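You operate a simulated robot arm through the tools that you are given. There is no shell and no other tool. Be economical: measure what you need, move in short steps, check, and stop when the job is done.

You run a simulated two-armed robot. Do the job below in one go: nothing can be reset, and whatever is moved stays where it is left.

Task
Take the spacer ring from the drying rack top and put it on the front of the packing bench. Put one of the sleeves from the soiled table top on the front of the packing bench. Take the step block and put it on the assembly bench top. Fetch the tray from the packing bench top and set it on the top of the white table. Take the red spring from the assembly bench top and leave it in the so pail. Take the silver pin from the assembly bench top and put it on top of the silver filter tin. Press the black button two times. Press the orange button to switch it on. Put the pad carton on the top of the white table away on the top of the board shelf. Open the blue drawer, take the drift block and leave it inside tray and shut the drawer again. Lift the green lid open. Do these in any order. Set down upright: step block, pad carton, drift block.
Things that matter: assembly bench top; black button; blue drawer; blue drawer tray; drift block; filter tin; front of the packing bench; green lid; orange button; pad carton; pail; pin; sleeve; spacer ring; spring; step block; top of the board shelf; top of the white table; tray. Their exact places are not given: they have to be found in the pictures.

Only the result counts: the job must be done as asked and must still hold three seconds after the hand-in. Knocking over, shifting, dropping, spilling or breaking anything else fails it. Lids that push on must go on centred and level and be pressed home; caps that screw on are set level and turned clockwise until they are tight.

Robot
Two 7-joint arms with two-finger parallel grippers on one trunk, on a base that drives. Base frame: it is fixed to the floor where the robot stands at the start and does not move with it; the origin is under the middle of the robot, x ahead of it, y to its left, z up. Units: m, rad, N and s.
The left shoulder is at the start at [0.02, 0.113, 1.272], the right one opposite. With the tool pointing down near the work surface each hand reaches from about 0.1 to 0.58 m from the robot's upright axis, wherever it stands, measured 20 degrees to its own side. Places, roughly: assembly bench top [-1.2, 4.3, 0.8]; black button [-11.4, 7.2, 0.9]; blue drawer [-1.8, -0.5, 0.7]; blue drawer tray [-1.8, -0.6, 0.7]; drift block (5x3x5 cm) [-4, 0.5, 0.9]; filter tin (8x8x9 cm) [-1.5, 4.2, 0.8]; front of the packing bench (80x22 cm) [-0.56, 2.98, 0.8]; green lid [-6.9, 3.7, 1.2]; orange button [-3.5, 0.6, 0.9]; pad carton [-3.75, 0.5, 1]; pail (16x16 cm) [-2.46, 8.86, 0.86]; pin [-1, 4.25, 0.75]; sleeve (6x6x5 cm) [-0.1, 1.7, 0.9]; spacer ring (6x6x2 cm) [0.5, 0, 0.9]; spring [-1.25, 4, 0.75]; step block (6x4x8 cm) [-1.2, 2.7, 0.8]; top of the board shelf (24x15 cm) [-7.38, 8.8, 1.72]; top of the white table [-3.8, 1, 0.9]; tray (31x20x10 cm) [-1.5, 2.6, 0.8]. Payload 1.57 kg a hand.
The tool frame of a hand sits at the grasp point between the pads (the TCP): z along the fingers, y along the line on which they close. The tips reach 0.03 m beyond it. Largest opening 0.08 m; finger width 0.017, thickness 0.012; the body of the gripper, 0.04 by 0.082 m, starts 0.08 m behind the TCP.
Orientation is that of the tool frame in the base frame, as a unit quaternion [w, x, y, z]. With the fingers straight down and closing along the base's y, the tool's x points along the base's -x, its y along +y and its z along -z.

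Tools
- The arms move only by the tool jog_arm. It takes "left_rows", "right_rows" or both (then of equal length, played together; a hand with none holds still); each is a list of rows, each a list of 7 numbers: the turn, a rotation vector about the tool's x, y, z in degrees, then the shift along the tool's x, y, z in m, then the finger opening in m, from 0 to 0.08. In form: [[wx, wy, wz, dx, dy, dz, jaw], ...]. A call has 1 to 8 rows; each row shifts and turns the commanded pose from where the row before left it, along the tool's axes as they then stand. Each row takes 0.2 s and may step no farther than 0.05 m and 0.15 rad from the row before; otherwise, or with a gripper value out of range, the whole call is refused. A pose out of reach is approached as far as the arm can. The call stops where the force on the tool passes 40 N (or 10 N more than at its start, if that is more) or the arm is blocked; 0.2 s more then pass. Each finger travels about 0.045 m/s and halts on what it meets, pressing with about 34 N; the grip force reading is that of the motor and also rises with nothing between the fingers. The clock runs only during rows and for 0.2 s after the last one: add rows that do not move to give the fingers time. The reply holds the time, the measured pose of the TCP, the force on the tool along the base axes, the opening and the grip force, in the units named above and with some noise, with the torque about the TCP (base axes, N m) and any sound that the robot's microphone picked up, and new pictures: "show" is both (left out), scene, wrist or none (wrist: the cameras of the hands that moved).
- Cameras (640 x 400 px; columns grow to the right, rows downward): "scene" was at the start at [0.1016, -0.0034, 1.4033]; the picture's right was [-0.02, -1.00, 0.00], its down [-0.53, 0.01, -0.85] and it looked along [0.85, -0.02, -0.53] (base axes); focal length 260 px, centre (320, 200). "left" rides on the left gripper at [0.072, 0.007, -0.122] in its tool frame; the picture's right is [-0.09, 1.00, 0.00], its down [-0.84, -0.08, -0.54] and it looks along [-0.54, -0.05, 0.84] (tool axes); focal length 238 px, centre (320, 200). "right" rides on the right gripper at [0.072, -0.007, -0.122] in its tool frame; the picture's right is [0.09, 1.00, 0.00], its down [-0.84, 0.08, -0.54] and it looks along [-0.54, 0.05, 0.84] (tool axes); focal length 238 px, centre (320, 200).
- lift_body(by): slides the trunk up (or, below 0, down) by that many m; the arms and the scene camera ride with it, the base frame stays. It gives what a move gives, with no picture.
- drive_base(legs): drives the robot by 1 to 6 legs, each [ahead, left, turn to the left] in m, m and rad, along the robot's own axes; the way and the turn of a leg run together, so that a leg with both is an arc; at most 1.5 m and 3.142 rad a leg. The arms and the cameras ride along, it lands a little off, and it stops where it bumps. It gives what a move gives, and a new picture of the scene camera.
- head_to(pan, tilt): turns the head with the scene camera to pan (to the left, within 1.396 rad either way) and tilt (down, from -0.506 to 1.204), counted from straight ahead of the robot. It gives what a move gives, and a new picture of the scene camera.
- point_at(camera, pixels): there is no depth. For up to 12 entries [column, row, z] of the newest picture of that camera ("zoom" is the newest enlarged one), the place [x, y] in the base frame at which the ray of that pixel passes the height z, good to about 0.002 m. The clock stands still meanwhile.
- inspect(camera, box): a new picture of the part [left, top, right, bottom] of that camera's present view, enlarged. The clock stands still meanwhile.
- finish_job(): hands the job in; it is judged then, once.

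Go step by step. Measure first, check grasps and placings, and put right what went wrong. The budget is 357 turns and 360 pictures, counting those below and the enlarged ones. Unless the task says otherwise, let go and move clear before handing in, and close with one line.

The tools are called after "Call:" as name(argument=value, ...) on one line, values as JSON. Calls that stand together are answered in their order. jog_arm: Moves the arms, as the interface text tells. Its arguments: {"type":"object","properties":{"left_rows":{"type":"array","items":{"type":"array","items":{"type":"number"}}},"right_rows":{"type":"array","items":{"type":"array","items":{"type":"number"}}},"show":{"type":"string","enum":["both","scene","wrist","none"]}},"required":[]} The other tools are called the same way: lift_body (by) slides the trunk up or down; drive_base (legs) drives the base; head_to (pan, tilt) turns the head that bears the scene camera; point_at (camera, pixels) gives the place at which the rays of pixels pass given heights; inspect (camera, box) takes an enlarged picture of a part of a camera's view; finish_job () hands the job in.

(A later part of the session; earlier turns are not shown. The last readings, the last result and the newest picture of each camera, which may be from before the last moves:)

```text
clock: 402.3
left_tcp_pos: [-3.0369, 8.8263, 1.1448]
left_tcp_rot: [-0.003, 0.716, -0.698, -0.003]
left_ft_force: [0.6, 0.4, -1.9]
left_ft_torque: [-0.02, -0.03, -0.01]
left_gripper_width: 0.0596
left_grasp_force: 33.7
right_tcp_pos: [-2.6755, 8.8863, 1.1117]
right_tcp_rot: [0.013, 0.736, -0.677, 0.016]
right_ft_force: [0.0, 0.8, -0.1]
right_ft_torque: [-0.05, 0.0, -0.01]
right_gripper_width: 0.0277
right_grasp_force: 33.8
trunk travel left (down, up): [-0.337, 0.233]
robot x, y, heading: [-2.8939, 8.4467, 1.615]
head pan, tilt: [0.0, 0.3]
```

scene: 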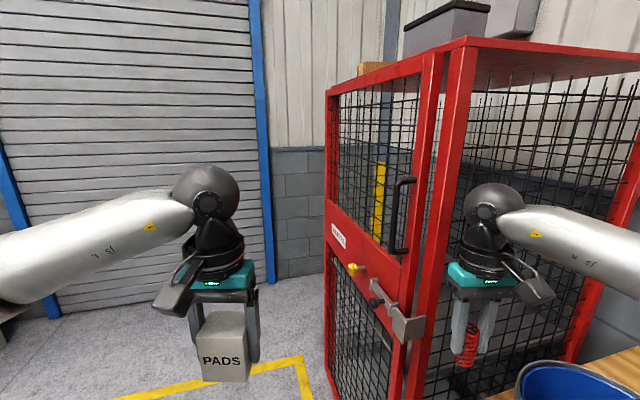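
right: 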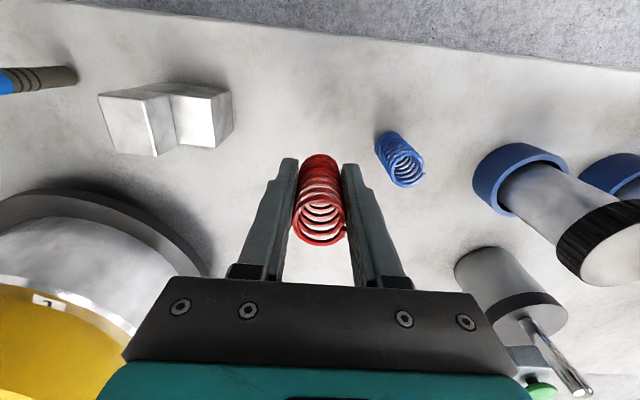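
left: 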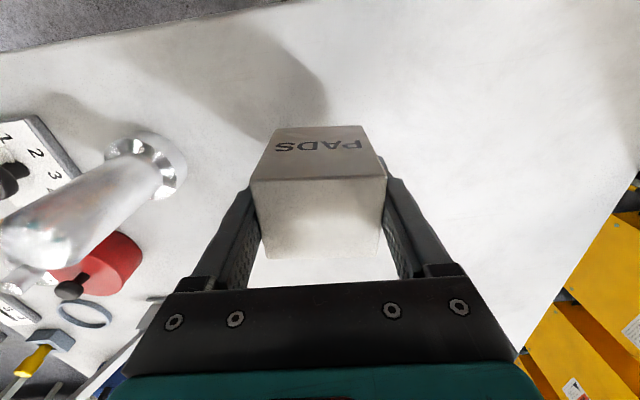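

Call:
drive_base(legs=[[0, 0, -0.855]])

Call:
head_to(pan=0.0, tilt=0.75)

```text
clock: 404.9
left_tcp_pos: [-2.7036, 8.8037, 1.1452]
left_tcp_rot: [0.004, -0.367, 0.93, 0.001]
left_ft_force: [0.5, -0.3, -1.2]
left_ft_torque: [0.0, 0.0, 0.01]
left_gripper_width: 0.0594
left_grasp_force: 34.4
right_tcp_pos: [-2.4179, 8.5744, 1.111]
right_tcp_rot: [-0.019, -0.393, 0.919, -0.008]
right_ft_force: [0.9, 0.3, -1.0]
right_ft_torque: [0.04, 0.0, 0.0]
right_gripper_width: 0.0278
right_grasp_force: 34.1
trunk travel left (down, up): [-0.337, 0.233]
robot x, y, heading: [-2.8929, 8.4435, 0.769]
head pan, tilt: [0.0, 0.3]
```

scene: 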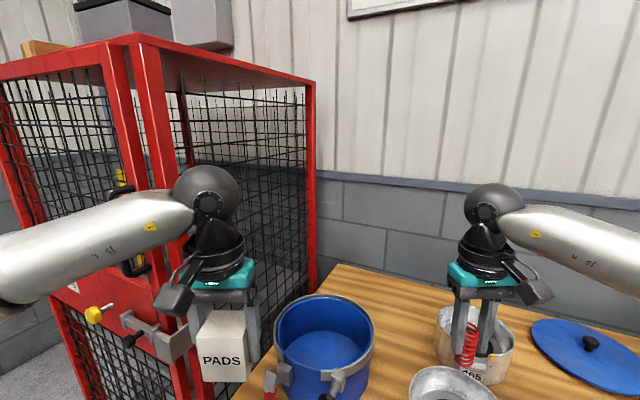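

```text
clock: 405.8
left_tcp_pos: [-2.705, 8.8047, 1.145]
left_tcp_rot: [0.003, -0.366, 0.931, 0.001]
left_ft_force: [0.5, 0.3, -1.5]
left_ft_torque: [-0.02, 0.0, 0.02]
left_gripper_width: 0.0596
left_grasp_force: 33.5
right_tcp_pos: [-2.4185, 8.5755, 1.1112]
right_tcp_rot: [-0.019, -0.393, 0.919, -0.009]
right_ft_force: [0.0, 0.0, -0.3]
right_ft_torque: [0.0, 0.0, 0.03]
right_gripper_width: 0.0278
right_grasp_force: 34.3
trunk travel left (down, up): [-0.337, 0.233]
robot x, y, heading: [-2.8943, 8.4466, 0.772]
head pan, tilt: [0.0, 0.75]
```

scene: 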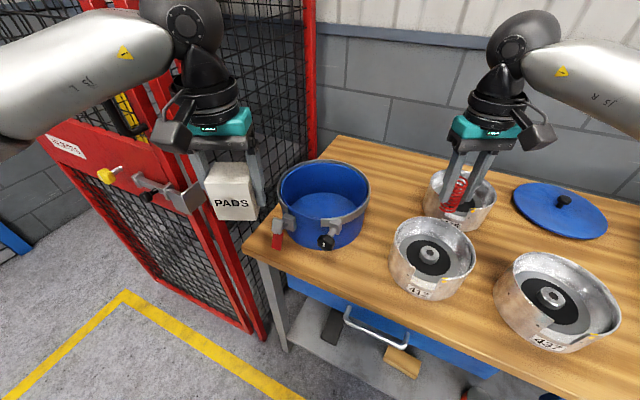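

Call:
point_at(camera="scene", pixels=[[323, 187, 0.95], [323, 187, 1.0], [325, 240, 0.86], [280, 187, 0.98], [370, 187, 0.98], [433, 250, 0.92], [280, 187, 0.95], [370, 187, 0.95]])

```text
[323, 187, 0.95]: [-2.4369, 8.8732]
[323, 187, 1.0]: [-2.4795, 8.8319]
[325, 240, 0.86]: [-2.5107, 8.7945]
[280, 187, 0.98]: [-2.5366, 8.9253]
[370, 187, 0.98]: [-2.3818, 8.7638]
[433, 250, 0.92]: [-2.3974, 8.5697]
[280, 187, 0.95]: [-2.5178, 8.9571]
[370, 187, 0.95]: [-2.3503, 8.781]
```

Call:
drive_base(legs=[[0.06, 0, 0]])

Call:
jog_arm(right_rows=[[0, 0, 0, -0.0175, 0.038, 0, 0.015], [0, 0, 0, -0.0175, 0.038, 0, 0.015], [0, 0, 0, -0.0175, 0.038, 0, 0.015], [0, 0, 0, -0.0175, 0.038, 0, 0.015], [0, 0, 0, -0.0175, 0.038, 0, 0.015], [0, 0, 0, -0.0175, 0.038, 0, 0.015]], show="both")

```text
clock: 406.7
left_tcp_pos: [-2.6608, 8.8461, 1.1447]
left_tcp_rot: [0.004, -0.367, 0.93, 0.001]
left_ft_force: [-0.7, -0.7, -2.3]
left_ft_torque: [-0.03, 0.04, 0.04]
left_gripper_width: 0.0596
left_grasp_force: 33.5
right_tcp_pos: [-2.3761, 8.616, 1.1123]
right_tcp_rot: [-0.019, -0.393, 0.919, -0.009]
right_ft_force: [0.7, -0.6, -1.0]
right_ft_torque: [-0.05, 0.04, 0.02]
right_gripper_width: 0.028
right_grasp_force: 33.6
trunk travel left (down, up): [-0.337, 0.233]
robot x, y, heading: [-2.8537, 8.4867, 0.768]
head pan, tilt: [0.0, 0.75]
```

scene: 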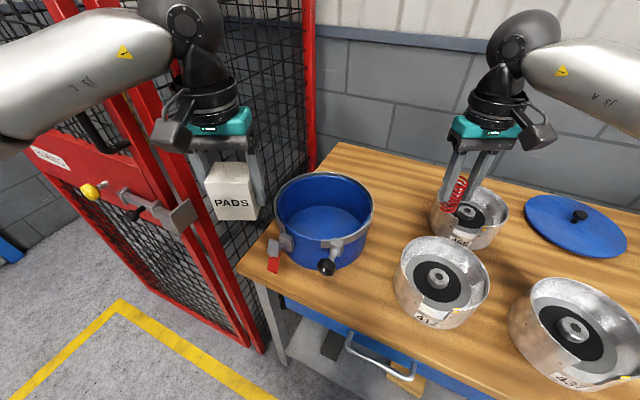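

```text
clock: 408.1
left_tcp_pos: [-2.6625, 8.8458, 1.1447]
left_tcp_rot: [0.004, -0.367, 0.93, 0.0]
left_ft_force: [-0.2, -1.0, -1.0]
left_ft_torque: [-0.01, 0.02, 0.01]
left_gripper_width: 0.0598
left_grasp_force: 34.0
right_tcp_pos: [-2.4709, 8.8489, 1.1077]
right_tcp_rot: [-0.019, -0.394, 0.919, -0.01]
right_ft_force: [-1.1, -0.1, -0.3]
right_ft_torque: [-0.04, -0.03, -0.01]
right_gripper_width: 0.0282
right_grasp_force: 33.9
trunk travel left (down, up): [-0.337, 0.233]
robot x, y, heading: [-2.8559, 8.485, 0.765]
head pan, tilt: [0.0, 0.75]
```

scene: 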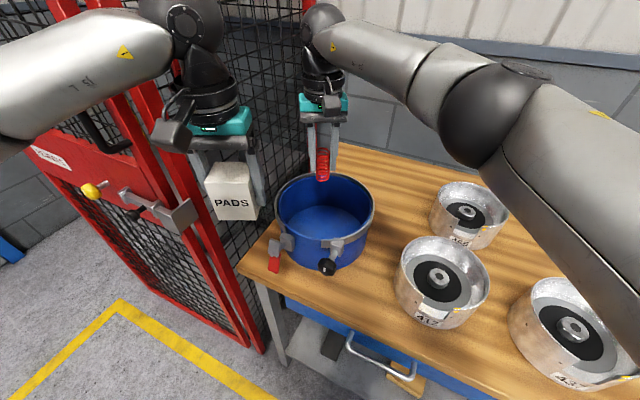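
right: 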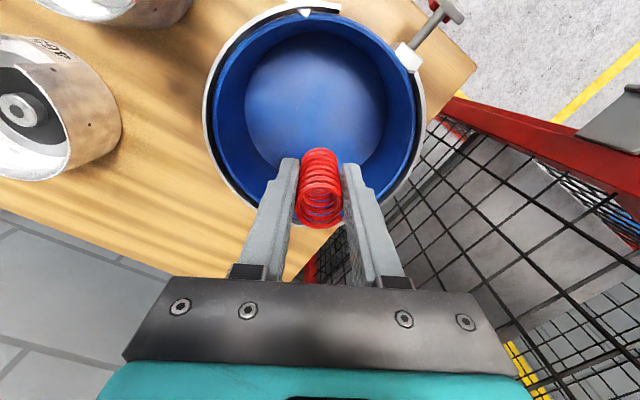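

Call:
point_at(camera="right", pixels=[[315, 105, 0.97], [315, 100, 0.88], [205, 105, 0.97], [425, 105, 0.97]])

```text
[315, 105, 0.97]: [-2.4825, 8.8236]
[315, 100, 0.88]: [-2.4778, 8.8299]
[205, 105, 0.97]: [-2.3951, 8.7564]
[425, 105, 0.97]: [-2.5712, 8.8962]
```

Call:
jog_arm(right_rows=[[0, 0, 0, 0.02, 0.0, 0.02, 0.015], [0, 0, 0, 0, 0, 0.045, 0.015], [0, 0, 0, 0, 0, 0.045, 0.015], [0, 0, 0, 0, 0, 0.045, 0.015], [0, 0, 0, 0, 0, 0.01, 0.015], [0, 0, 0, 0, 0, 0.01, 0.015], [0, 0, 0, 0, 0, 0.01, 0.015]], show="wrist")

```text
clock: 409.7
left_tcp_pos: [-2.663, 8.8439, 1.1453]
left_tcp_rot: [0.004, -0.367, 0.93, 0.001]
left_ft_force: [0.6, -0.1, -1.4]
left_ft_torque: [0.02, -0.03, 0.0]
left_gripper_width: 0.0597
left_grasp_force: 33.7
right_tcp_pos: [-2.4889, 8.827, 0.9244]
right_tcp_rot: [-0.017, -0.393, 0.919, -0.009]
right_ft_force: [-0.2, -2.2, 8.6]
right_ft_torque: [0.05, -0.06, 0.0]
right_gripper_width: 0.0279
right_grasp_force: 34.1
trunk travel left (down, up): [-0.337, 0.233]
robot x, y, heading: [-2.8527, 8.4883, 0.769]
head pan, tilt: [0.0, 0.75]
```

right: 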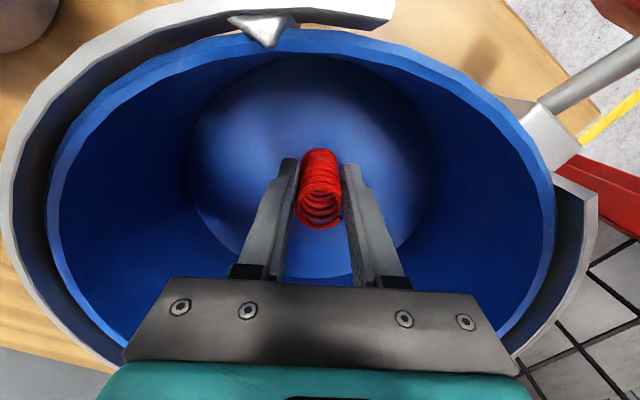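

Force shows 8.6 N up: the spring touches the pail floor. I release and lift out.

Call:
jog_arm(right_rows=[[0, 0, 0, 0, 0, 0, 0.035], [0, 0, 0, 0, 0, 0, 0.05], [0, 0, 0, 0, 0, 0, 0.05], [0, 0, 0, 0, 0, -0.04, 0.05], [0, 0, 0, 0, 0, -0.045, 0.05], [0, 0, 0, 0, 0, -0.045, 0.05], [0, 0, 0, 0, 0, -0.045, 0.05], [0, 0, 0, 0, 0, -0.03, 0.05]], show="wrist")

```text
clock: 411.5
left_tcp_pos: [-2.6625, 8.8449, 1.1447]
left_tcp_rot: [0.004, -0.366, 0.931, 0.0]
left_ft_force: [0.2, -0.1, -1.6]
left_ft_torque: [-0.03, 0.03, 0.0]
left_gripper_width: 0.0594
left_grasp_force: 34.3
right_tcp_pos: [-2.4846, 8.836, 1.1282]
right_tcp_rot: [-0.019, -0.394, 0.919, -0.009]
right_ft_force: [0.5, -0.9, 0.1]
right_ft_torque: [-0.04, 0.02, 0.03]
right_gripper_width: 0.0499
right_grasp_force: 0.3
trunk travel left (down, up): [-0.337, 0.233]
robot x, y, heading: [-2.8508, 8.4849, 0.765]
head pan, tilt: [0.0, 0.75]
```

right: 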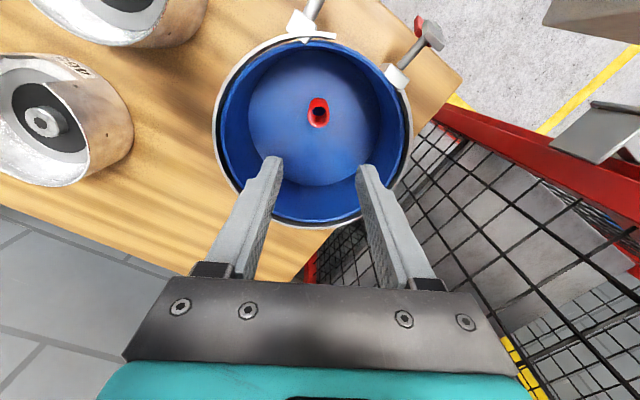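

The spring stands in the pail. I retract the right hand, back off and turn west to find the board shelf.

Call:
jog_arm(right_rows=[[0, 0, 0, 0.02, -0.038, 0, 0.05], [0, 0, 0, 0.02, -0.038, 0, 0.05], [0, 0, 0, 0.02, -0.038, 0, 0.05], [0, 0, 0, 0.02, -0.038, 0, 0.05]], show="none")

Call:
drive_base(legs=[[-0.45, 0, 0], [0, 0, 2.37]])

Call:
head_to(pan=0.0, tilt=0.2)

```text
clock: 412.5
left_tcp_pos: [-2.6607, 8.8446, 1.1445]
left_tcp_rot: [0.005, -0.367, 0.93, 0.001]
left_ft_force: [0.2, -0.4, -0.9]
left_ft_torque: [0.02, -0.01, 0.01]
left_gripper_width: 0.0593
left_grasp_force: 34.2
right_tcp_pos: [-2.4284, 8.6717, 1.1311]
right_tcp_rot: [-0.018, -0.394, 0.919, -0.009]
right_ft_force: [-0.1, 0.6, -0.4]
right_ft_torque: [0.02, -0.03, 0.0]
right_gripper_width: 0.0502
right_grasp_force: 0.0
trunk travel left (down, up): [-0.337, 0.233]
robot x, y, heading: [-2.856, 8.4825, 0.768]
head pan, tilt: [0.0, 0.75]
```

```text
clock: 420.8
left_tcp_pos: [-3.557, 8.0517, 1.1457]
left_tcp_rot: [-0.001, 1.0, -0.01, -0.003]
left_ft_force: [-0.9, -1.1, -1.5]
left_ft_torque: [0.0, 0.01, 0.01]
left_gripper_width: 0.0599
left_grasp_force: 34.0
right_tcp_pos: [-3.605, 8.3395, 1.1314]
right_tcp_rot: [-0.002, 1.0, 0.019, 0.021]
right_ft_force: [0.3, -0.8, 1.4]
right_ft_torque: [0.0, 0.02, 0.03]
right_gripper_width: 0.0499
right_grasp_force: 0.0
trunk travel left (down, up): [-0.337, 0.233]
robot x, y, heading: [-3.1744, 8.1787, 3.14]
head pan, tilt: [0.0, 0.75]
```

scene: 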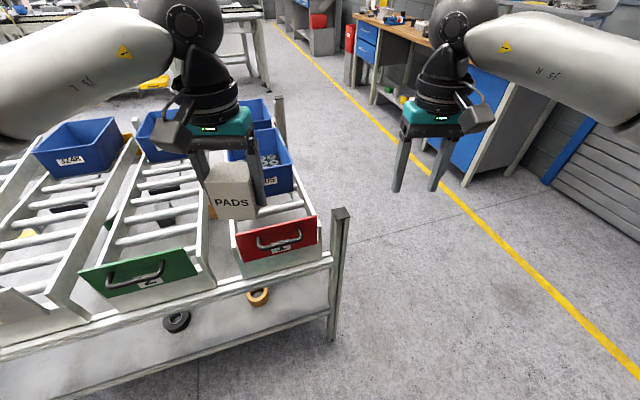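

```text
clock: 421.8
left_tcp_pos: [-3.557, 8.0526, 1.1455]
left_tcp_rot: [-0.001, 1.0, -0.01, -0.004]
left_ft_force: [-1.1, 0.2, -1.7]
left_ft_torque: [-0.02, -0.01, -0.02]
left_gripper_width: 0.0594
left_grasp_force: 34.3
right_tcp_pos: [-3.605, 8.3396, 1.1315]
right_tcp_rot: [-0.001, 1.0, 0.02, 0.022]
right_ft_force: [-0.3, 0.4, -0.3]
right_ft_torque: [-0.02, -0.02, -0.01]
right_gripper_width: 0.0499
right_grasp_force: 0.0
trunk travel left (down, up): [-0.337, 0.233]
robot x, y, heading: [-3.1715, 8.1794, 3.141]
head pan, tilt: [0.0, 0.201]
```

scene: 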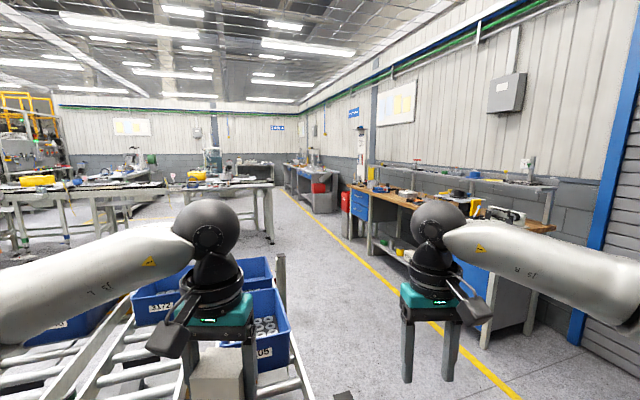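

Call:
point_at(camera="scene", pixels=[[515, 395, 0], [410, 300, 0], [308, 213, 0], [483, 348, 0], [350, 235, 0], [305, 385, 0.8], [275, 260, 0.9], [272, 240, 0], [333, 215, 0]])

Call:
inspect(camera="scene", box=[260, 90, 480, 230])

```text
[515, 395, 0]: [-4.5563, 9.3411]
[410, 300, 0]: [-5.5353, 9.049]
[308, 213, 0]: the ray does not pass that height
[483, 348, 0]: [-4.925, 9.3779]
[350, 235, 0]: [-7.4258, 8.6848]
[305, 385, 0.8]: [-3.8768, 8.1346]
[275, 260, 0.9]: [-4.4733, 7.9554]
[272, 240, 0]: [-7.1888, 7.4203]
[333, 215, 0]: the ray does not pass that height
```

```text
2.86 times, centred on (370, 160) of scene
```

zoom: 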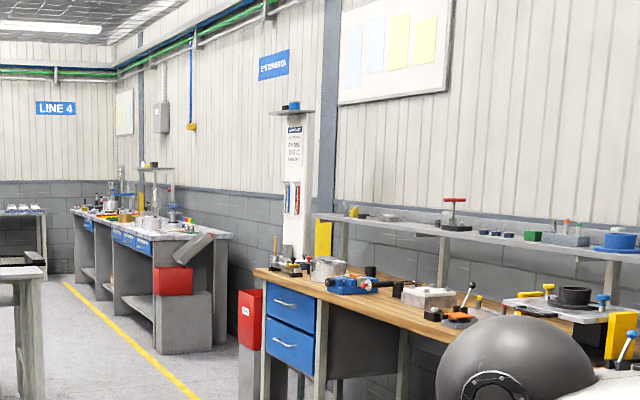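

The board shelf is the small top shelf on the white column at zoom (290,110), with something small on it. I move right of the cart and drive along the lane toward it.

Call:
drive_base(legs=[[0, -0.55, 0], [0, 0, 0.226], [1.5, 0, 0], [1.2, 0, 0]])

Call:
head_to(pan=-0.35, tilt=0.0)

```text
clock: 438.3
left_tcp_pos: [-6.1061, 7.8894, 1.1439]
left_tcp_rot: [-0.001, 0.994, 0.111, -0.003]
left_ft_force: [-1.1, 0.1, -1.9]
left_ft_torque: [-0.01, -0.01, -0.03]
left_gripper_width: 0.0595
left_grasp_force: 34.1
right_tcp_pos: [-6.2195, 8.1564, 1.1312]
right_tcp_rot: [-0.004, 0.99, 0.139, 0.02]
right_ft_force: [0.8, -0.6, 0.5]
right_ft_torque: [-0.01, 0.0, 0.0]
right_gripper_width: 0.05
right_grasp_force: 0.0
trunk travel left (down, up): [-0.337, 0.233]
robot x, y, heading: [-5.7585, 8.1039, -2.901]
head pan, tilt: [0.0, 0.201]
```

scene: 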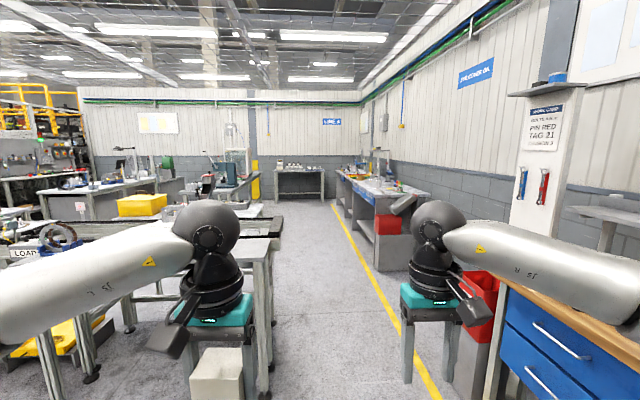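

```text
clock: 439.1
left_tcp_pos: [-6.1045, 7.8892, 1.1449]
left_tcp_rot: [-0.001, 0.994, 0.112, -0.003]
left_ft_force: [0.5, -0.1, -2.0]
left_ft_torque: [-0.02, -0.05, -0.01]
left_gripper_width: 0.0597
left_grasp_force: 34.2
right_tcp_pos: [-6.2201, 8.1565, 1.1324]
right_tcp_rot: [-0.004, 0.99, 0.14, 0.021]
right_ft_force: [0.6, 1.4, 0.1]
right_ft_torque: [0.02, -0.01, 0.0]
right_gripper_width: 0.0502
right_grasp_force: 0.0
trunk travel left (down, up): [-0.337, 0.233]
robot x, y, heading: [-5.7595, 8.1021, -2.898]
head pan, tilt: [-0.351, 0.0]
```

scene: 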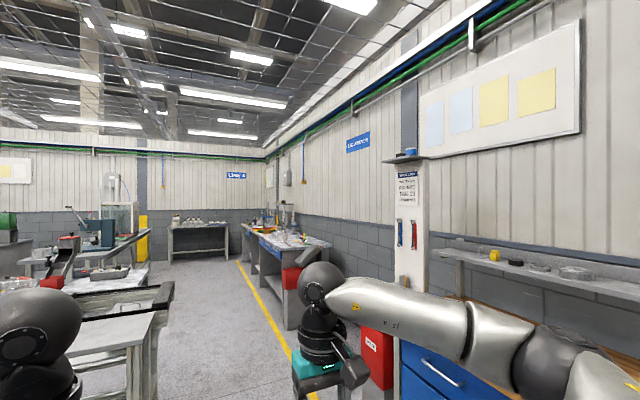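

Call:
drive_base(legs=[[1.4, -0.2, 0], [0, 0, -1.59]])

Call:
head_to(pan=0.0, tilt=0.2)

```text
clock: 450.1
left_tcp_pos: [-7.3573, 8.311, 1.1445]
left_tcp_rot: [-0.003, 0.771, -0.637, -0.003]
left_ft_force: [-0.9, 0.6, -1.7]
left_ft_torque: [-0.01, -0.01, 0.0]
left_gripper_width: 0.0596
left_grasp_force: 34.3
right_tcp_pos: [-7.0858, 8.4157, 1.1314]
right_tcp_rot: [0.011, 0.789, -0.614, 0.017]
right_ft_force: [-0.4, -0.8, 0.4]
right_ft_torque: [0.01, 0.0, -0.01]
right_gripper_width: 0.0499
right_grasp_force: 0.1
trunk travel left (down, up): [-0.337, 0.233]
robot x, y, heading: [-7.1563, 7.9593, 1.783]
head pan, tilt: [-0.351, 0.0]
```

scene: 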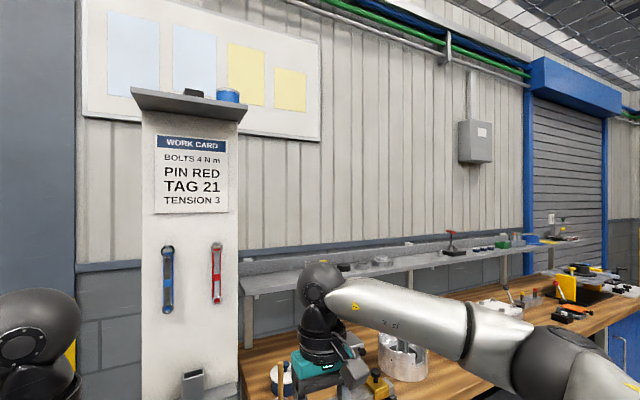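

```text
clock: 450.9
left_tcp_pos: [-7.3577, 8.3096, 1.1447]
left_tcp_rot: [-0.002, 0.771, -0.636, -0.002]
left_ft_force: [0.9, -0.4, -1.6]
left_ft_torque: [-0.01, 0.02, 0.0]
left_gripper_width: 0.0592
left_grasp_force: 33.7
right_tcp_pos: [-7.0877, 8.4161, 1.132]
right_tcp_rot: [0.013, 0.789, -0.614, 0.018]
right_ft_force: [1.0, 0.0, 0.9]
right_ft_torque: [-0.01, -0.01, -0.01]
right_gripper_width: 0.0501
right_grasp_force: 0.1
trunk travel left (down, up): [-0.337, 0.233]
robot x, y, heading: [-7.1534, 7.9596, 1.776]
head pan, tilt: [0.0, 0.201]
```

scene: 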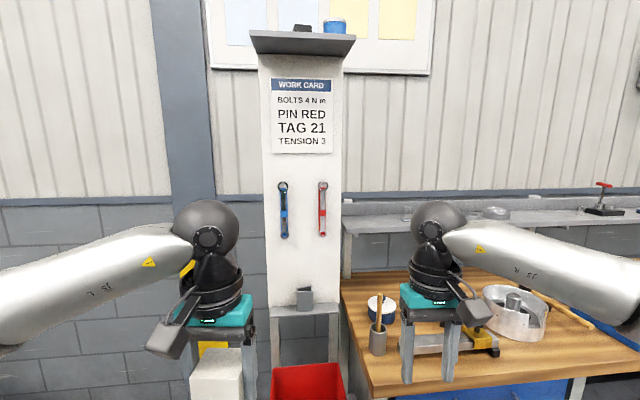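

The shelf holds a black item and a blue roll, leaving its left part free. I raise the trunk and the left hand, to look from above.

Call:
lift_body(by=0.23)

Call:
jog_arm(left_rows=[[0, 0, 0, 0, 0, -0.048, 0.045], [0, 0, 0, 0, 0, -0.048, 0.045], [0, 0, 0, 0, 0, -0.048, 0.045], [0, 0, 0, 0, 0, -0.048, 0.045], [0, 0, 0, 0, 0, -0.048, 0.045], [0, 0, 0, 0, 0, -0.048, 0.045], [0, 0, 0, 0, 0, -0.048, 0.045], [0, 0, 0, 0, 0, -0.048, 0.045]], show="both")

```text
clock: 453.3
left_tcp_pos: [-7.3579, 8.3105, 1.375]
left_tcp_rot: [-0.003, 0.771, -0.637, -0.002]
left_ft_force: [-0.1, 0.5, -1.5]
left_ft_torque: [0.0, -0.01, -0.01]
left_gripper_width: 0.0593
left_grasp_force: 33.6
right_tcp_pos: [-7.0864, 8.4165, 1.3616]
right_tcp_rot: [0.013, 0.789, -0.614, 0.017]
right_ft_force: [-0.6, -0.3, 0.2]
right_ft_torque: [-0.03, -0.04, 0.01]
right_gripper_width: 0.05
right_grasp_force: 0.1
trunk travel left (down, up): [-0.567, 0.003]
robot x, y, heading: [-7.157, 7.958, 1.778]
head pan, tilt: [0.0, 0.201]
```

```text
clock: 455.1
left_tcp_pos: [-7.3634, 8.2939, 1.7051]
left_tcp_rot: [-0.006, 0.771, -0.637, -0.001]
left_ft_force: [-1.5, -0.1, 0.0]
left_ft_torque: [0.0, -0.09, 0.02]
left_gripper_width: 0.0596
left_grasp_force: 34.1
left hand out of reach, approached as far as the arm can: row 7, 8
right_tcp_pos: [-7.0911, 8.4164, 1.3616]
right_tcp_rot: [0.011, 0.79, -0.613, 0.019]
right_ft_force: [-0.7, 1.1, 0.3]
right_ft_torque: [0.0, -0.05, -0.02]
right_gripper_width: 0.0499
right_grasp_force: 0.1
trunk travel left (down, up): [-0.567, 0.003]
robot x, y, heading: [-7.1533, 7.9539, 1.776]
head pan, tilt: [0.0, 0.201]
```

scene: 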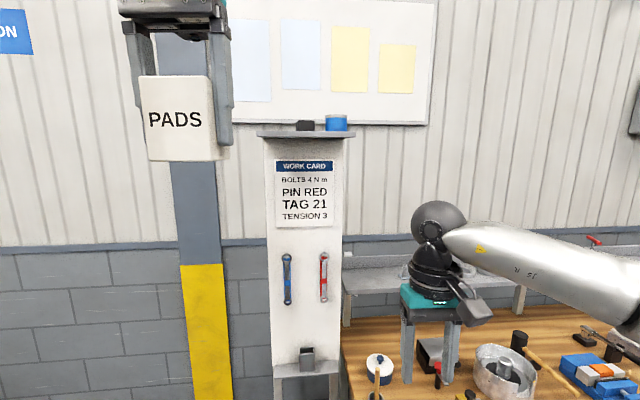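
left: 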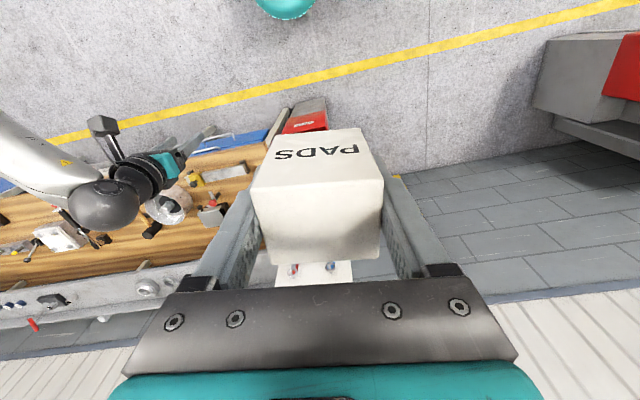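

The arm cannot lift a down-pointing hand high enough here, so I must regrasp the carton with a tilted hand. I lower again and look for free space on the wooden bench.

Call:
jog_arm(left_rows=[[0, 0, 0, 0, 0, 0.048, 0.045], [0, 0, 0, 0, 0, 0.048, 0.045], [0, 0, 0, 0, 0, 0.048, 0.045], [0, 0, 0, 0, 0, 0.048, 0.045], [0, 0, 0, 0, 0, 0.048, 0.045], [0, 0, 0, 0, 0, 0.048, 0.045]], show="none")

Call:
lift_body(by=-0.23)

Call:
head_to(pan=-0.4, tilt=0.6)

```text
clock: 456.5
left_tcp_pos: [-7.359, 8.2957, 1.4193]
left_tcp_rot: [-0.004, 0.772, -0.636, -0.003]
left_ft_force: [0.3, 0.1, -1.1]
left_ft_torque: [-0.02, -0.02, 0.01]
left_gripper_width: 0.0601
left_grasp_force: 34.0
right_tcp_pos: [-7.0885, 8.4162, 1.3623]
right_tcp_rot: [0.012, 0.789, -0.614, 0.017]
right_ft_force: [-0.9, 0.8, 1.1]
right_ft_torque: [0.01, 0.01, -0.02]
right_gripper_width: 0.05
right_grasp_force: 0.0
trunk travel left (down, up): [-0.567, 0.003]
robot x, y, heading: [-7.1539, 7.956, 1.778]
head pan, tilt: [0.0, 0.201]
```

```text
clock: 458.9
left_tcp_pos: [-7.3579, 8.2955, 1.1913]
left_tcp_rot: [-0.003, 0.771, -0.637, -0.002]
left_ft_force: [0.6, -0.5, -1.4]
left_ft_torque: [0.0, 0.01, -0.02]
left_gripper_width: 0.0598
left_grasp_force: 34.1
right_tcp_pos: [-7.0872, 8.417, 1.1313]
right_tcp_rot: [0.012, 0.789, -0.614, 0.018]
right_ft_force: [0.6, -0.5, 0.2]
right_ft_torque: [0.03, 0.02, 0.02]
right_gripper_width: 0.0499
right_grasp_force: 0.0
trunk travel left (down, up): [-0.337, 0.233]
robot x, y, heading: [-7.1574, 7.962, 1.775]
head pan, tilt: [0.0, 0.201]
```

```text
clock: 459.8
left_tcp_pos: [-7.3577, 8.2962, 1.19]
left_tcp_rot: [-0.003, 0.772, -0.636, -0.003]
left_ft_force: [-1.4, 0.5, -2.3]
left_ft_torque: [0.01, 0.02, -0.01]
left_gripper_width: 0.0596
left_grasp_force: 34.1
right_tcp_pos: [-7.086, 8.4162, 1.1315]
right_tcp_rot: [0.012, 0.789, -0.614, 0.017]
right_ft_force: [0.7, 0.4, 0.0]
right_ft_torque: [0.02, -0.03, -0.05]
right_gripper_width: 0.05
right_grasp_force: 0.0
trunk travel left (down, up): [-0.337, 0.233]
robot x, y, heading: [-7.1547, 7.9588, 1.774]
head pan, tilt: [-0.4, 0.6]
```

scene: 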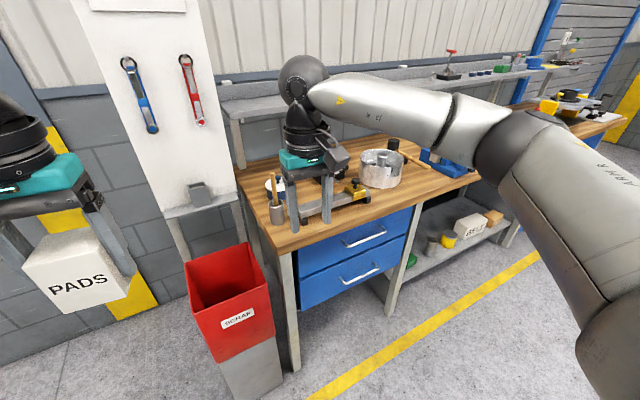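

Call:
drive_base(legs=[[0, 0, 3.14]])

Call:
head_to(pan=0.0, tilt=0.7)

```text
clock: 467.6
left_tcp_pos: [-6.9401, 7.6291, 1.191]
left_tcp_rot: [0.002, 0.623, 0.782, -0.003]
left_ft_force: [-0.3, 0.5, -2.0]
left_ft_torque: [0.02, 0.0, 0.04]
left_gripper_width: 0.0598
left_grasp_force: 34.1
right_tcp_pos: [-7.2073, 7.5001, 1.1317]
right_tcp_rot: [-0.017, 0.6, 0.799, 0.012]
right_ft_force: [0.6, -0.3, -0.4]
right_ft_torque: [0.06, 0.04, -0.01]
right_gripper_width: 0.0501
right_grasp_force: 0.2
trunk travel left (down, up): [-0.337, 0.233]
robot x, y, heading: [-7.154, 7.9591, -1.322]
head pan, tilt: [-0.4, 0.6]
```

scene: 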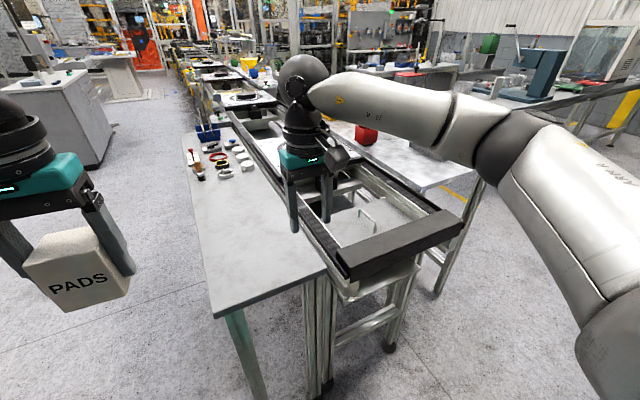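

```text
clock: 468.5
left_tcp_pos: [-6.9404, 7.6279, 1.191]
left_tcp_rot: [0.002, 0.624, 0.782, -0.002]
left_ft_force: [0.5, -0.3, -1.3]
left_ft_torque: [-0.01, -0.01, 0.0]
left_gripper_width: 0.0596
left_grasp_force: 33.7
right_tcp_pos: [-7.2068, 7.4997, 1.1328]
right_tcp_rot: [-0.017, 0.6, 0.8, 0.012]
right_ft_force: [0.3, 0.5, 0.0]
right_ft_torque: [0.0, 0.0, -0.01]
right_gripper_width: 0.0498
right_grasp_force: 0.0
trunk travel left (down, up): [-0.337, 0.233]
robot x, y, heading: [-7.1559, 7.9573, -1.326]
head pan, tilt: [0.0, 0.7]
```

scene: 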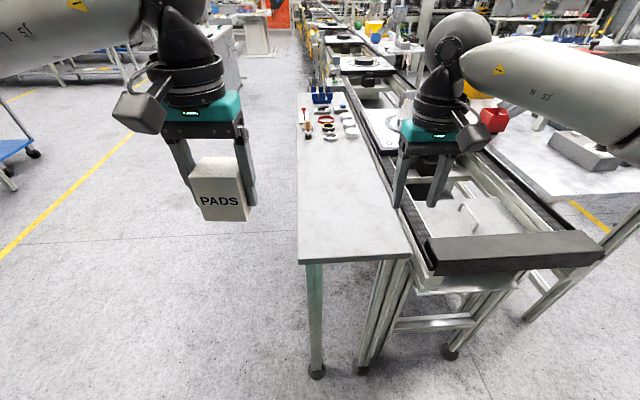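

Call:
point_at(camera="scene", pixels=[[340, 225, 0.8], [340, 225, 0.9], [300, 265, 0.8], [410, 257, 0.8], [300, 265, 0.9], [410, 257, 0.9], [316, 372, 0]])

```text
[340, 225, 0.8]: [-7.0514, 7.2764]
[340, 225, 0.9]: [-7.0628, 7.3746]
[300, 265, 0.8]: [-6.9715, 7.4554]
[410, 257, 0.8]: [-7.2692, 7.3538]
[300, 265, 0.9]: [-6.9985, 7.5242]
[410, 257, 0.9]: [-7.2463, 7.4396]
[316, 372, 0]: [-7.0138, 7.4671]
```

A clear grey side table is right here, top about 0.86. I move up to it and set the carton down for regrasping.

Call:
drive_base(legs=[[0.16, -0.2, 0]])

Call:
inspect(camera="left", box=[0, 0, 640, 400])

```text
clock: 470.3
left_tcp_pos: [-7.0975, 7.4258, 1.1909]
left_tcp_rot: [0.001, 0.623, 0.782, -0.003]
left_ft_force: [-0.6, 0.3, -1.0]
left_ft_torque: [0.02, 0.03, 0.01]
left_gripper_width: 0.0597
left_grasp_force: 34.5
right_tcp_pos: [-7.3649, 7.296, 1.1323]
right_tcp_rot: [-0.017, 0.6, 0.8, 0.012]
right_ft_force: [0.5, 0.0, 1.1]
right_ft_torque: [0.02, -0.01, 0.0]
right_gripper_width: 0.0499
right_grasp_force: 0.0
trunk travel left (down, up): [-0.337, 0.233]
robot x, y, heading: [-7.3116, 7.7548, -1.325]
head pan, tilt: [0.0, 0.7]
```

scene: 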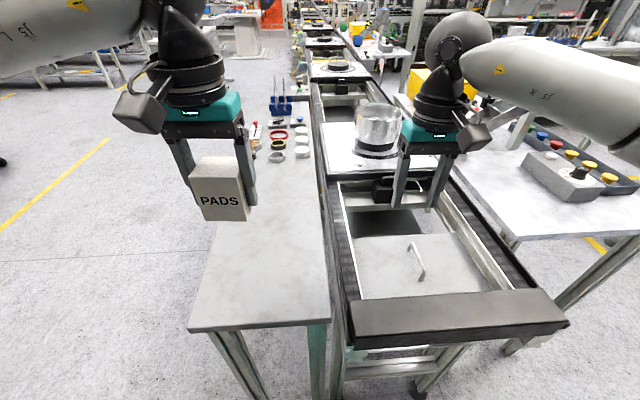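

```text
1.00 times, centred on (320, 200) of left (not enlarged: the box is as wide or as high as the picture)
```

zoom: 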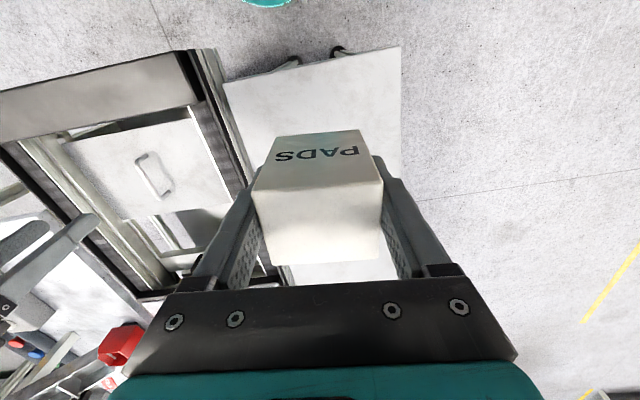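

Call:
jog_arm(left_rows=[[0, 0, 0, -0.03, -0.005, 0.03, 0.045], [0, 0, 0, -0.03, -0.005, 0.03, 0.045], [0, 0, 0, -0.02, 0, 0.04, 0.045], [0, 0, 0, 0, 0, 0.045, 0.045], [0, 0, 0, 0, 0, 0.045, 0.045], [0, 0, 0, 0, 0, 0.045, 0.045], [0, 0, 0, 0, 0, 0.03, 0.045]], show="both")

```text
clock: 472.0
left_tcp_pos: [-7.0876, 7.3368, 0.9375]
left_tcp_rot: [0.008, 0.623, 0.782, -0.011]
left_ft_force: [-0.6, 6.1, 15.3]
left_ft_torque: [0.4, -0.39, 0.16]
left_gripper_width: 0.0595
left_grasp_force: 34.0
right_tcp_pos: [-7.3631, 7.2968, 1.1326]
right_tcp_rot: [-0.017, 0.6, 0.8, 0.012]
right_ft_force: [0.1, -0.8, -0.3]
right_ft_torque: [0.03, 0.0, -0.07]
right_gripper_width: 0.0503
right_grasp_force: 0.1
trunk travel left (down, up): [-0.337, 0.233]
robot x, y, heading: [-7.3131, 7.7555, -1.329]
head pan, tilt: [0.0, 0.7]
stopped in row 7 (left hand): the force on the tool passed its limit at 66 N (the readings are from after the stop); the commanded pose is now the measured one
```

scene: 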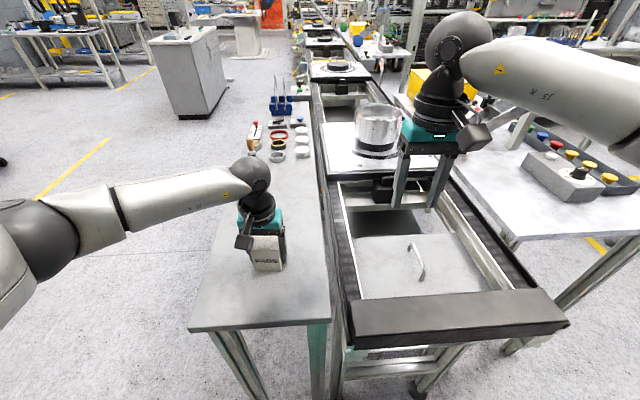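
left: 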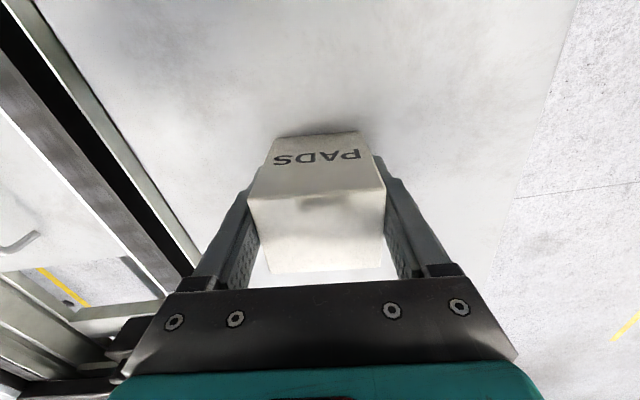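

The carton is down (table about 0.89). I release, lift, and tilt the hand 50° for a side-type regrasp.

Call:
jog_arm(left_rows=[[0, 0, 0, 0, 0, -0.001, 0.07], [0, 0, 0, 0, 0, 0, 0.08], [0, 0, 0, 0, 0, 0, 0.08], [0, 0, 0, 0, 0, -0.045, 0.08], [0, 0, 0, 0, 0, -0.045, 0.08], [0, -5, 0, 0.02, 0, -0.03, 0.08], [0, -8, 0, 0.02, 0, 0, 0.08], [0, -8, 0, 0.02, 0, 0, 0.08]], show="none")

Call:
jog_arm(left_rows=[[0, -8, 0, 0.01, 0, 0, 0.08], [0, -8, 0, 0.01, 0, 0, 0.08], [0, -8, 0, 0, 0, 0, 0.08], [0, -5, 0, 0, 0, 0, 0.08], [0, 0, 0, 0, 0, 0, 0.08]], show="both")

```text
clock: 473.8
left_tcp_pos: [-7.1014, 7.3981, 1.0506]
left_tcp_rot: [0.151, 0.61, 0.768, -0.124]
left_ft_force: [-0.6, -0.3, 0.7]
left_ft_torque: [0.01, -0.05, -0.02]
left_gripper_width: 0.0799
left_grasp_force: 0.0
right_tcp_pos: [-7.3646, 7.2977, 1.1322]
right_tcp_rot: [-0.017, 0.6, 0.8, 0.012]
right_ft_force: [-0.8, 0.3, -0.7]
right_ft_torque: [0.0, -0.02, 0.02]
right_gripper_width: 0.0499
right_grasp_force: 0.1
trunk travel left (down, up): [-0.337, 0.233]
robot x, y, heading: [-7.3101, 7.7578, -1.328]
head pan, tilt: [0.0, 0.7]
```

```text
clock: 475.0
left_tcp_pos: [-7.1045, 7.415, 1.0401]
left_tcp_rot: [0.322, 0.566, 0.713, -0.259]
left_ft_force: [0.5, -0.4, 0.8]
left_ft_torque: [0.03, -0.02, 0.0]
left_gripper_width: 0.0799
left_grasp_force: 0.1
right_tcp_pos: [-7.3626, 7.2963, 1.131]
right_tcp_rot: [-0.018, 0.6, 0.799, 0.012]
right_ft_force: [0.5, 0.4, 0.3]
right_ft_torque: [0.0, 0.01, -0.01]
right_gripper_width: 0.0501
right_grasp_force: 0.1
trunk travel left (down, up): [-0.337, 0.233]
robot x, y, heading: [-7.3113, 7.7556, -1.326]
head pan, tilt: [0.0, 0.7]
```

scene: 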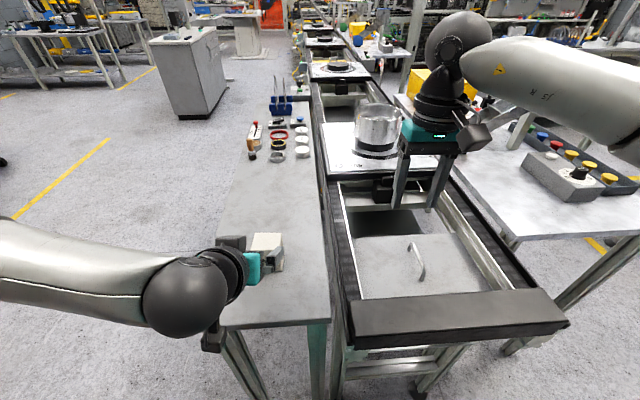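
left: 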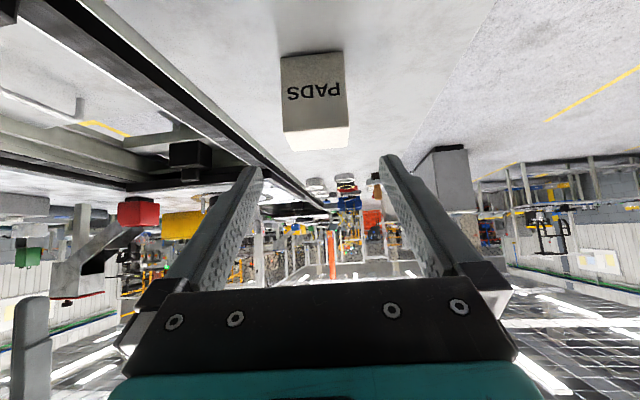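

Call:
jog_arm(left_rows=[[0, 0, 0, 0.033, -0.002, 0, 0.08], [0, 0, 0, 0, 0, 0.045, 0.08], [0, 0, 0, 0, 0, 0.045, 0.08], [0, 0, 0, 0, 0, 0.042, 0.08]], show="both")

```text
clock: 476.0
left_tcp_pos: [-7.105, 7.4142, 1.0394]
left_tcp_rot: [0.322, 0.566, 0.713, -0.26]
left_ft_force: [0.0, -0.1, -0.1]
left_ft_torque: [0.02, 0.0, 0.0]
left_gripper_width: 0.0799
left_grasp_force: 0.1
left hand out of reach, approached as far as the arm can: row 1, 2, 3, 4
right_tcp_pos: [-7.3632, 7.2969, 1.1317]
right_tcp_rot: [-0.018, 0.6, 0.8, 0.011]
right_ft_force: [0.3, -0.1, -0.2]
right_ft_torque: [-0.01, 0.04, 0.01]
right_gripper_width: 0.0499
right_grasp_force: 0.0
trunk travel left (down, up): [-0.337, 0.233]
robot x, y, heading: [-7.3123, 7.7589, -1.333]
head pan, tilt: [0.0, 0.7]
```

scene: 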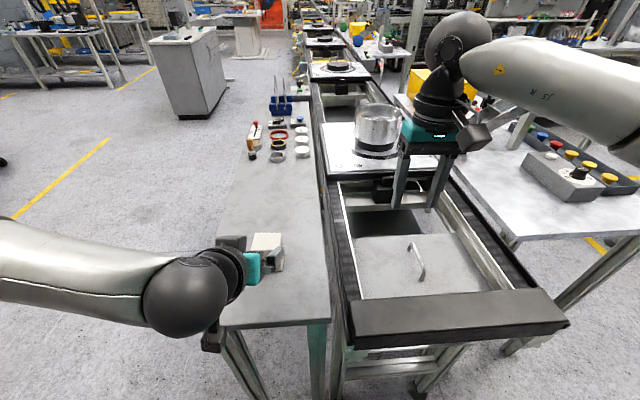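
left: 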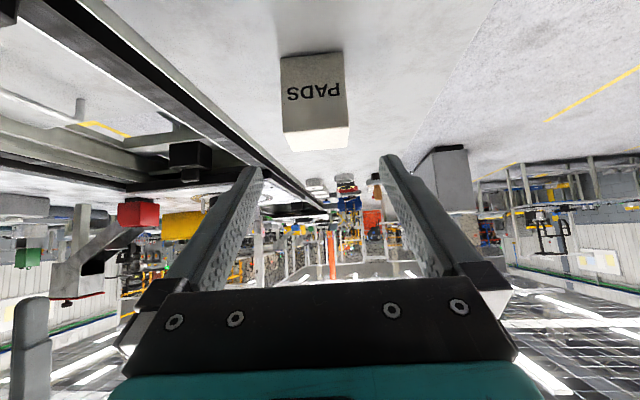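

The tilted hand is too close to the body here. I back the base 0.13 m and try again.

Call:
drive_base(legs=[[-0.13, 0, 0]])

Call:
jog_arm(left_rows=[[0, 0, 0, 0, 0, 0.03, 0.08], [0, 0, 0, 0, 0, 0.03, 0.08]], show="none")

```text
clock: 477.3
left_tcp_pos: [-7.1356, 7.5423, 1.0399]
left_tcp_rot: [0.322, 0.567, 0.713, -0.26]
left_ft_force: [-0.3, 0.4, -0.4]
left_ft_torque: [-0.05, 0.0, 0.02]
left_gripper_width: 0.08
left_grasp_force: 0.1
right_tcp_pos: [-7.3944, 7.4221, 1.1325]
right_tcp_rot: [-0.016, 0.6, 0.8, 0.011]
right_ft_force: [-0.4, 0.1, -0.1]
right_ft_torque: [-0.04, 0.0, 0.0]
right_gripper_width: 0.0501
right_grasp_force: 0.0
trunk travel left (down, up): [-0.337, 0.233]
robot x, y, heading: [-7.3449, 7.8805, -1.331]
head pan, tilt: [0.0, 0.7]
```

scene: 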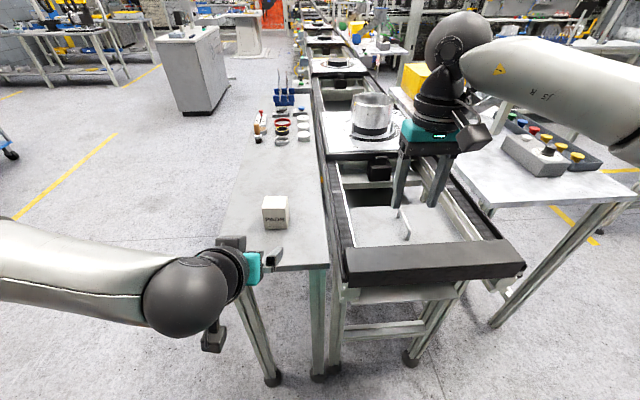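

```text
clock: 477.9
left_tcp_pos: [-7.1254, 7.4933, 1.0009]
left_tcp_rot: [0.323, 0.567, 0.712, -0.259]
left_ft_force: [-0.1, 0.5, 0.0]
left_ft_torque: [0.01, -0.04, 0.03]
left_gripper_width: 0.0802
left_grasp_force: 0.2
right_tcp_pos: [-7.3965, 7.4202, 1.1313]
right_tcp_rot: [-0.018, 0.601, 0.799, 0.013]
right_ft_force: [-0.1, 0.3, 0.4]
right_ft_torque: [0.04, -0.03, 0.0]
right_gripper_width: 0.0502
right_grasp_force: 0.0
trunk travel left (down, up): [-0.337, 0.233]
robot x, y, heading: [-7.3433, 7.8788, -1.333]
head pan, tilt: [0.0, 0.7]
```

Call:
jog_arm(left_rows=[[0, 0, 0, -0.045, 0, 0, 0.08], [0, 0, 0, -0.006, 0, 0.045, 0.08], [0, 0, 0, 0, 0, 0.03, 0.08]], show="both")

```text
clock: 478.7
left_tcp_pos: [-7.1066, 7.4061, 0.9897]
left_tcp_rot: [0.322, 0.567, 0.712, -0.26]
left_ft_force: [0.3, -0.5, 0.2]
left_ft_torque: [0.0, -0.02, 0.01]
left_gripper_width: 0.0799
left_grasp_force: 0.0
right_tcp_pos: [-7.3949, 7.4221, 1.1321]
right_tcp_rot: [-0.018, 0.6, 0.8, 0.011]
right_ft_force: [-0.2, -0.6, 1.2]
right_ft_torque: [0.0, -0.01, -0.01]
right_gripper_width: 0.0499
right_grasp_force: 0.0
trunk travel left (down, up): [-0.337, 0.233]
robot x, y, heading: [-7.3436, 7.8813, -1.33]
head pan, tilt: [0.0, 0.7]
```

scene: 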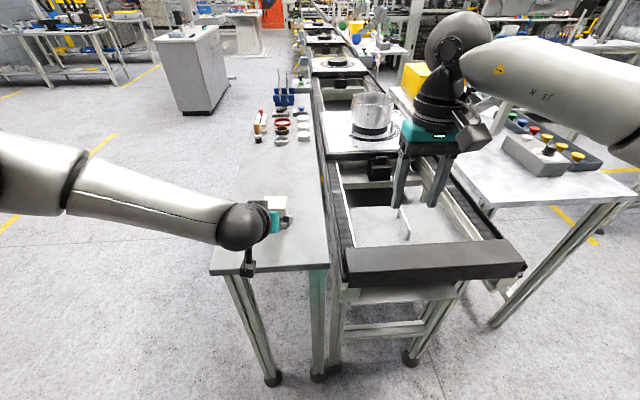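
left: 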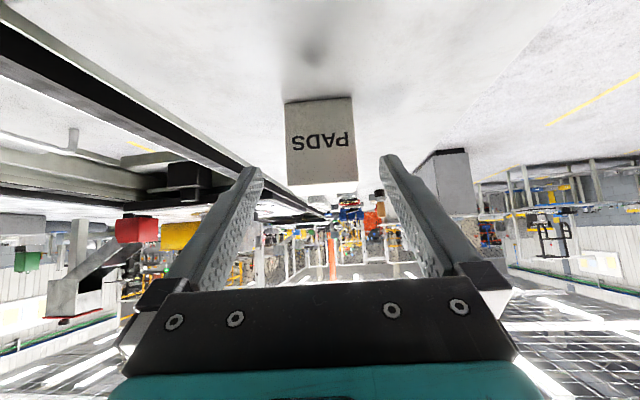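

Call:
jog_arm(left_rows=[[0, 0, 0, 0, 0.0, 0.045, 0.08], [0, 0, 0, 0, 0, 0.04, 0.08], [0, 0, 0, 0, 0, 0, 0.06], [0, 0, 0, 0, 0, 0, 0.045], [0, 0, 0, 0, 0, 0, 0.045], [0, 0, 0, 0, 0, 0, 0.045]], show="both")

```text
clock: 480.1
left_tcp_pos: [-7.0933, 7.3454, 0.932]
left_tcp_rot: [0.322, 0.566, 0.714, -0.259]
left_ft_force: [0.0, -1.1, -0.1]
left_ft_torque: [-0.03, -0.08, 0.0]
left_gripper_width: 0.0597
left_grasp_force: 34.1
right_tcp_pos: [-7.3942, 7.4216, 1.131]
right_tcp_rot: [-0.017, 0.601, 0.799, 0.012]
right_ft_force: [0.5, -0.7, 0.5]
right_ft_torque: [0.03, -0.01, 0.01]
right_gripper_width: 0.0499
right_grasp_force: 0.0
trunk travel left (down, up): [-0.337, 0.233]
robot x, y, heading: [-7.3443, 7.8814, -1.326]
head pan, tilt: [0.0, 0.7]
```

scene: 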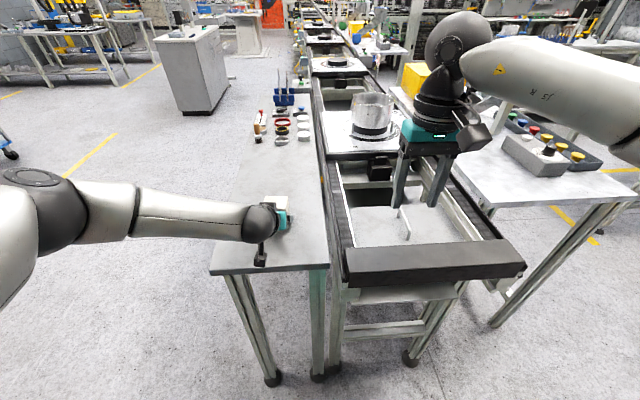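
left: 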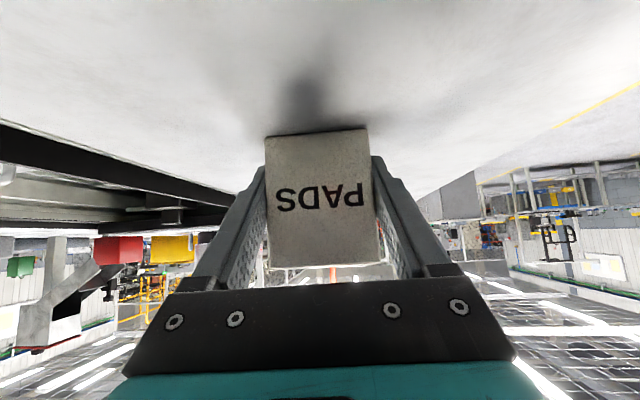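

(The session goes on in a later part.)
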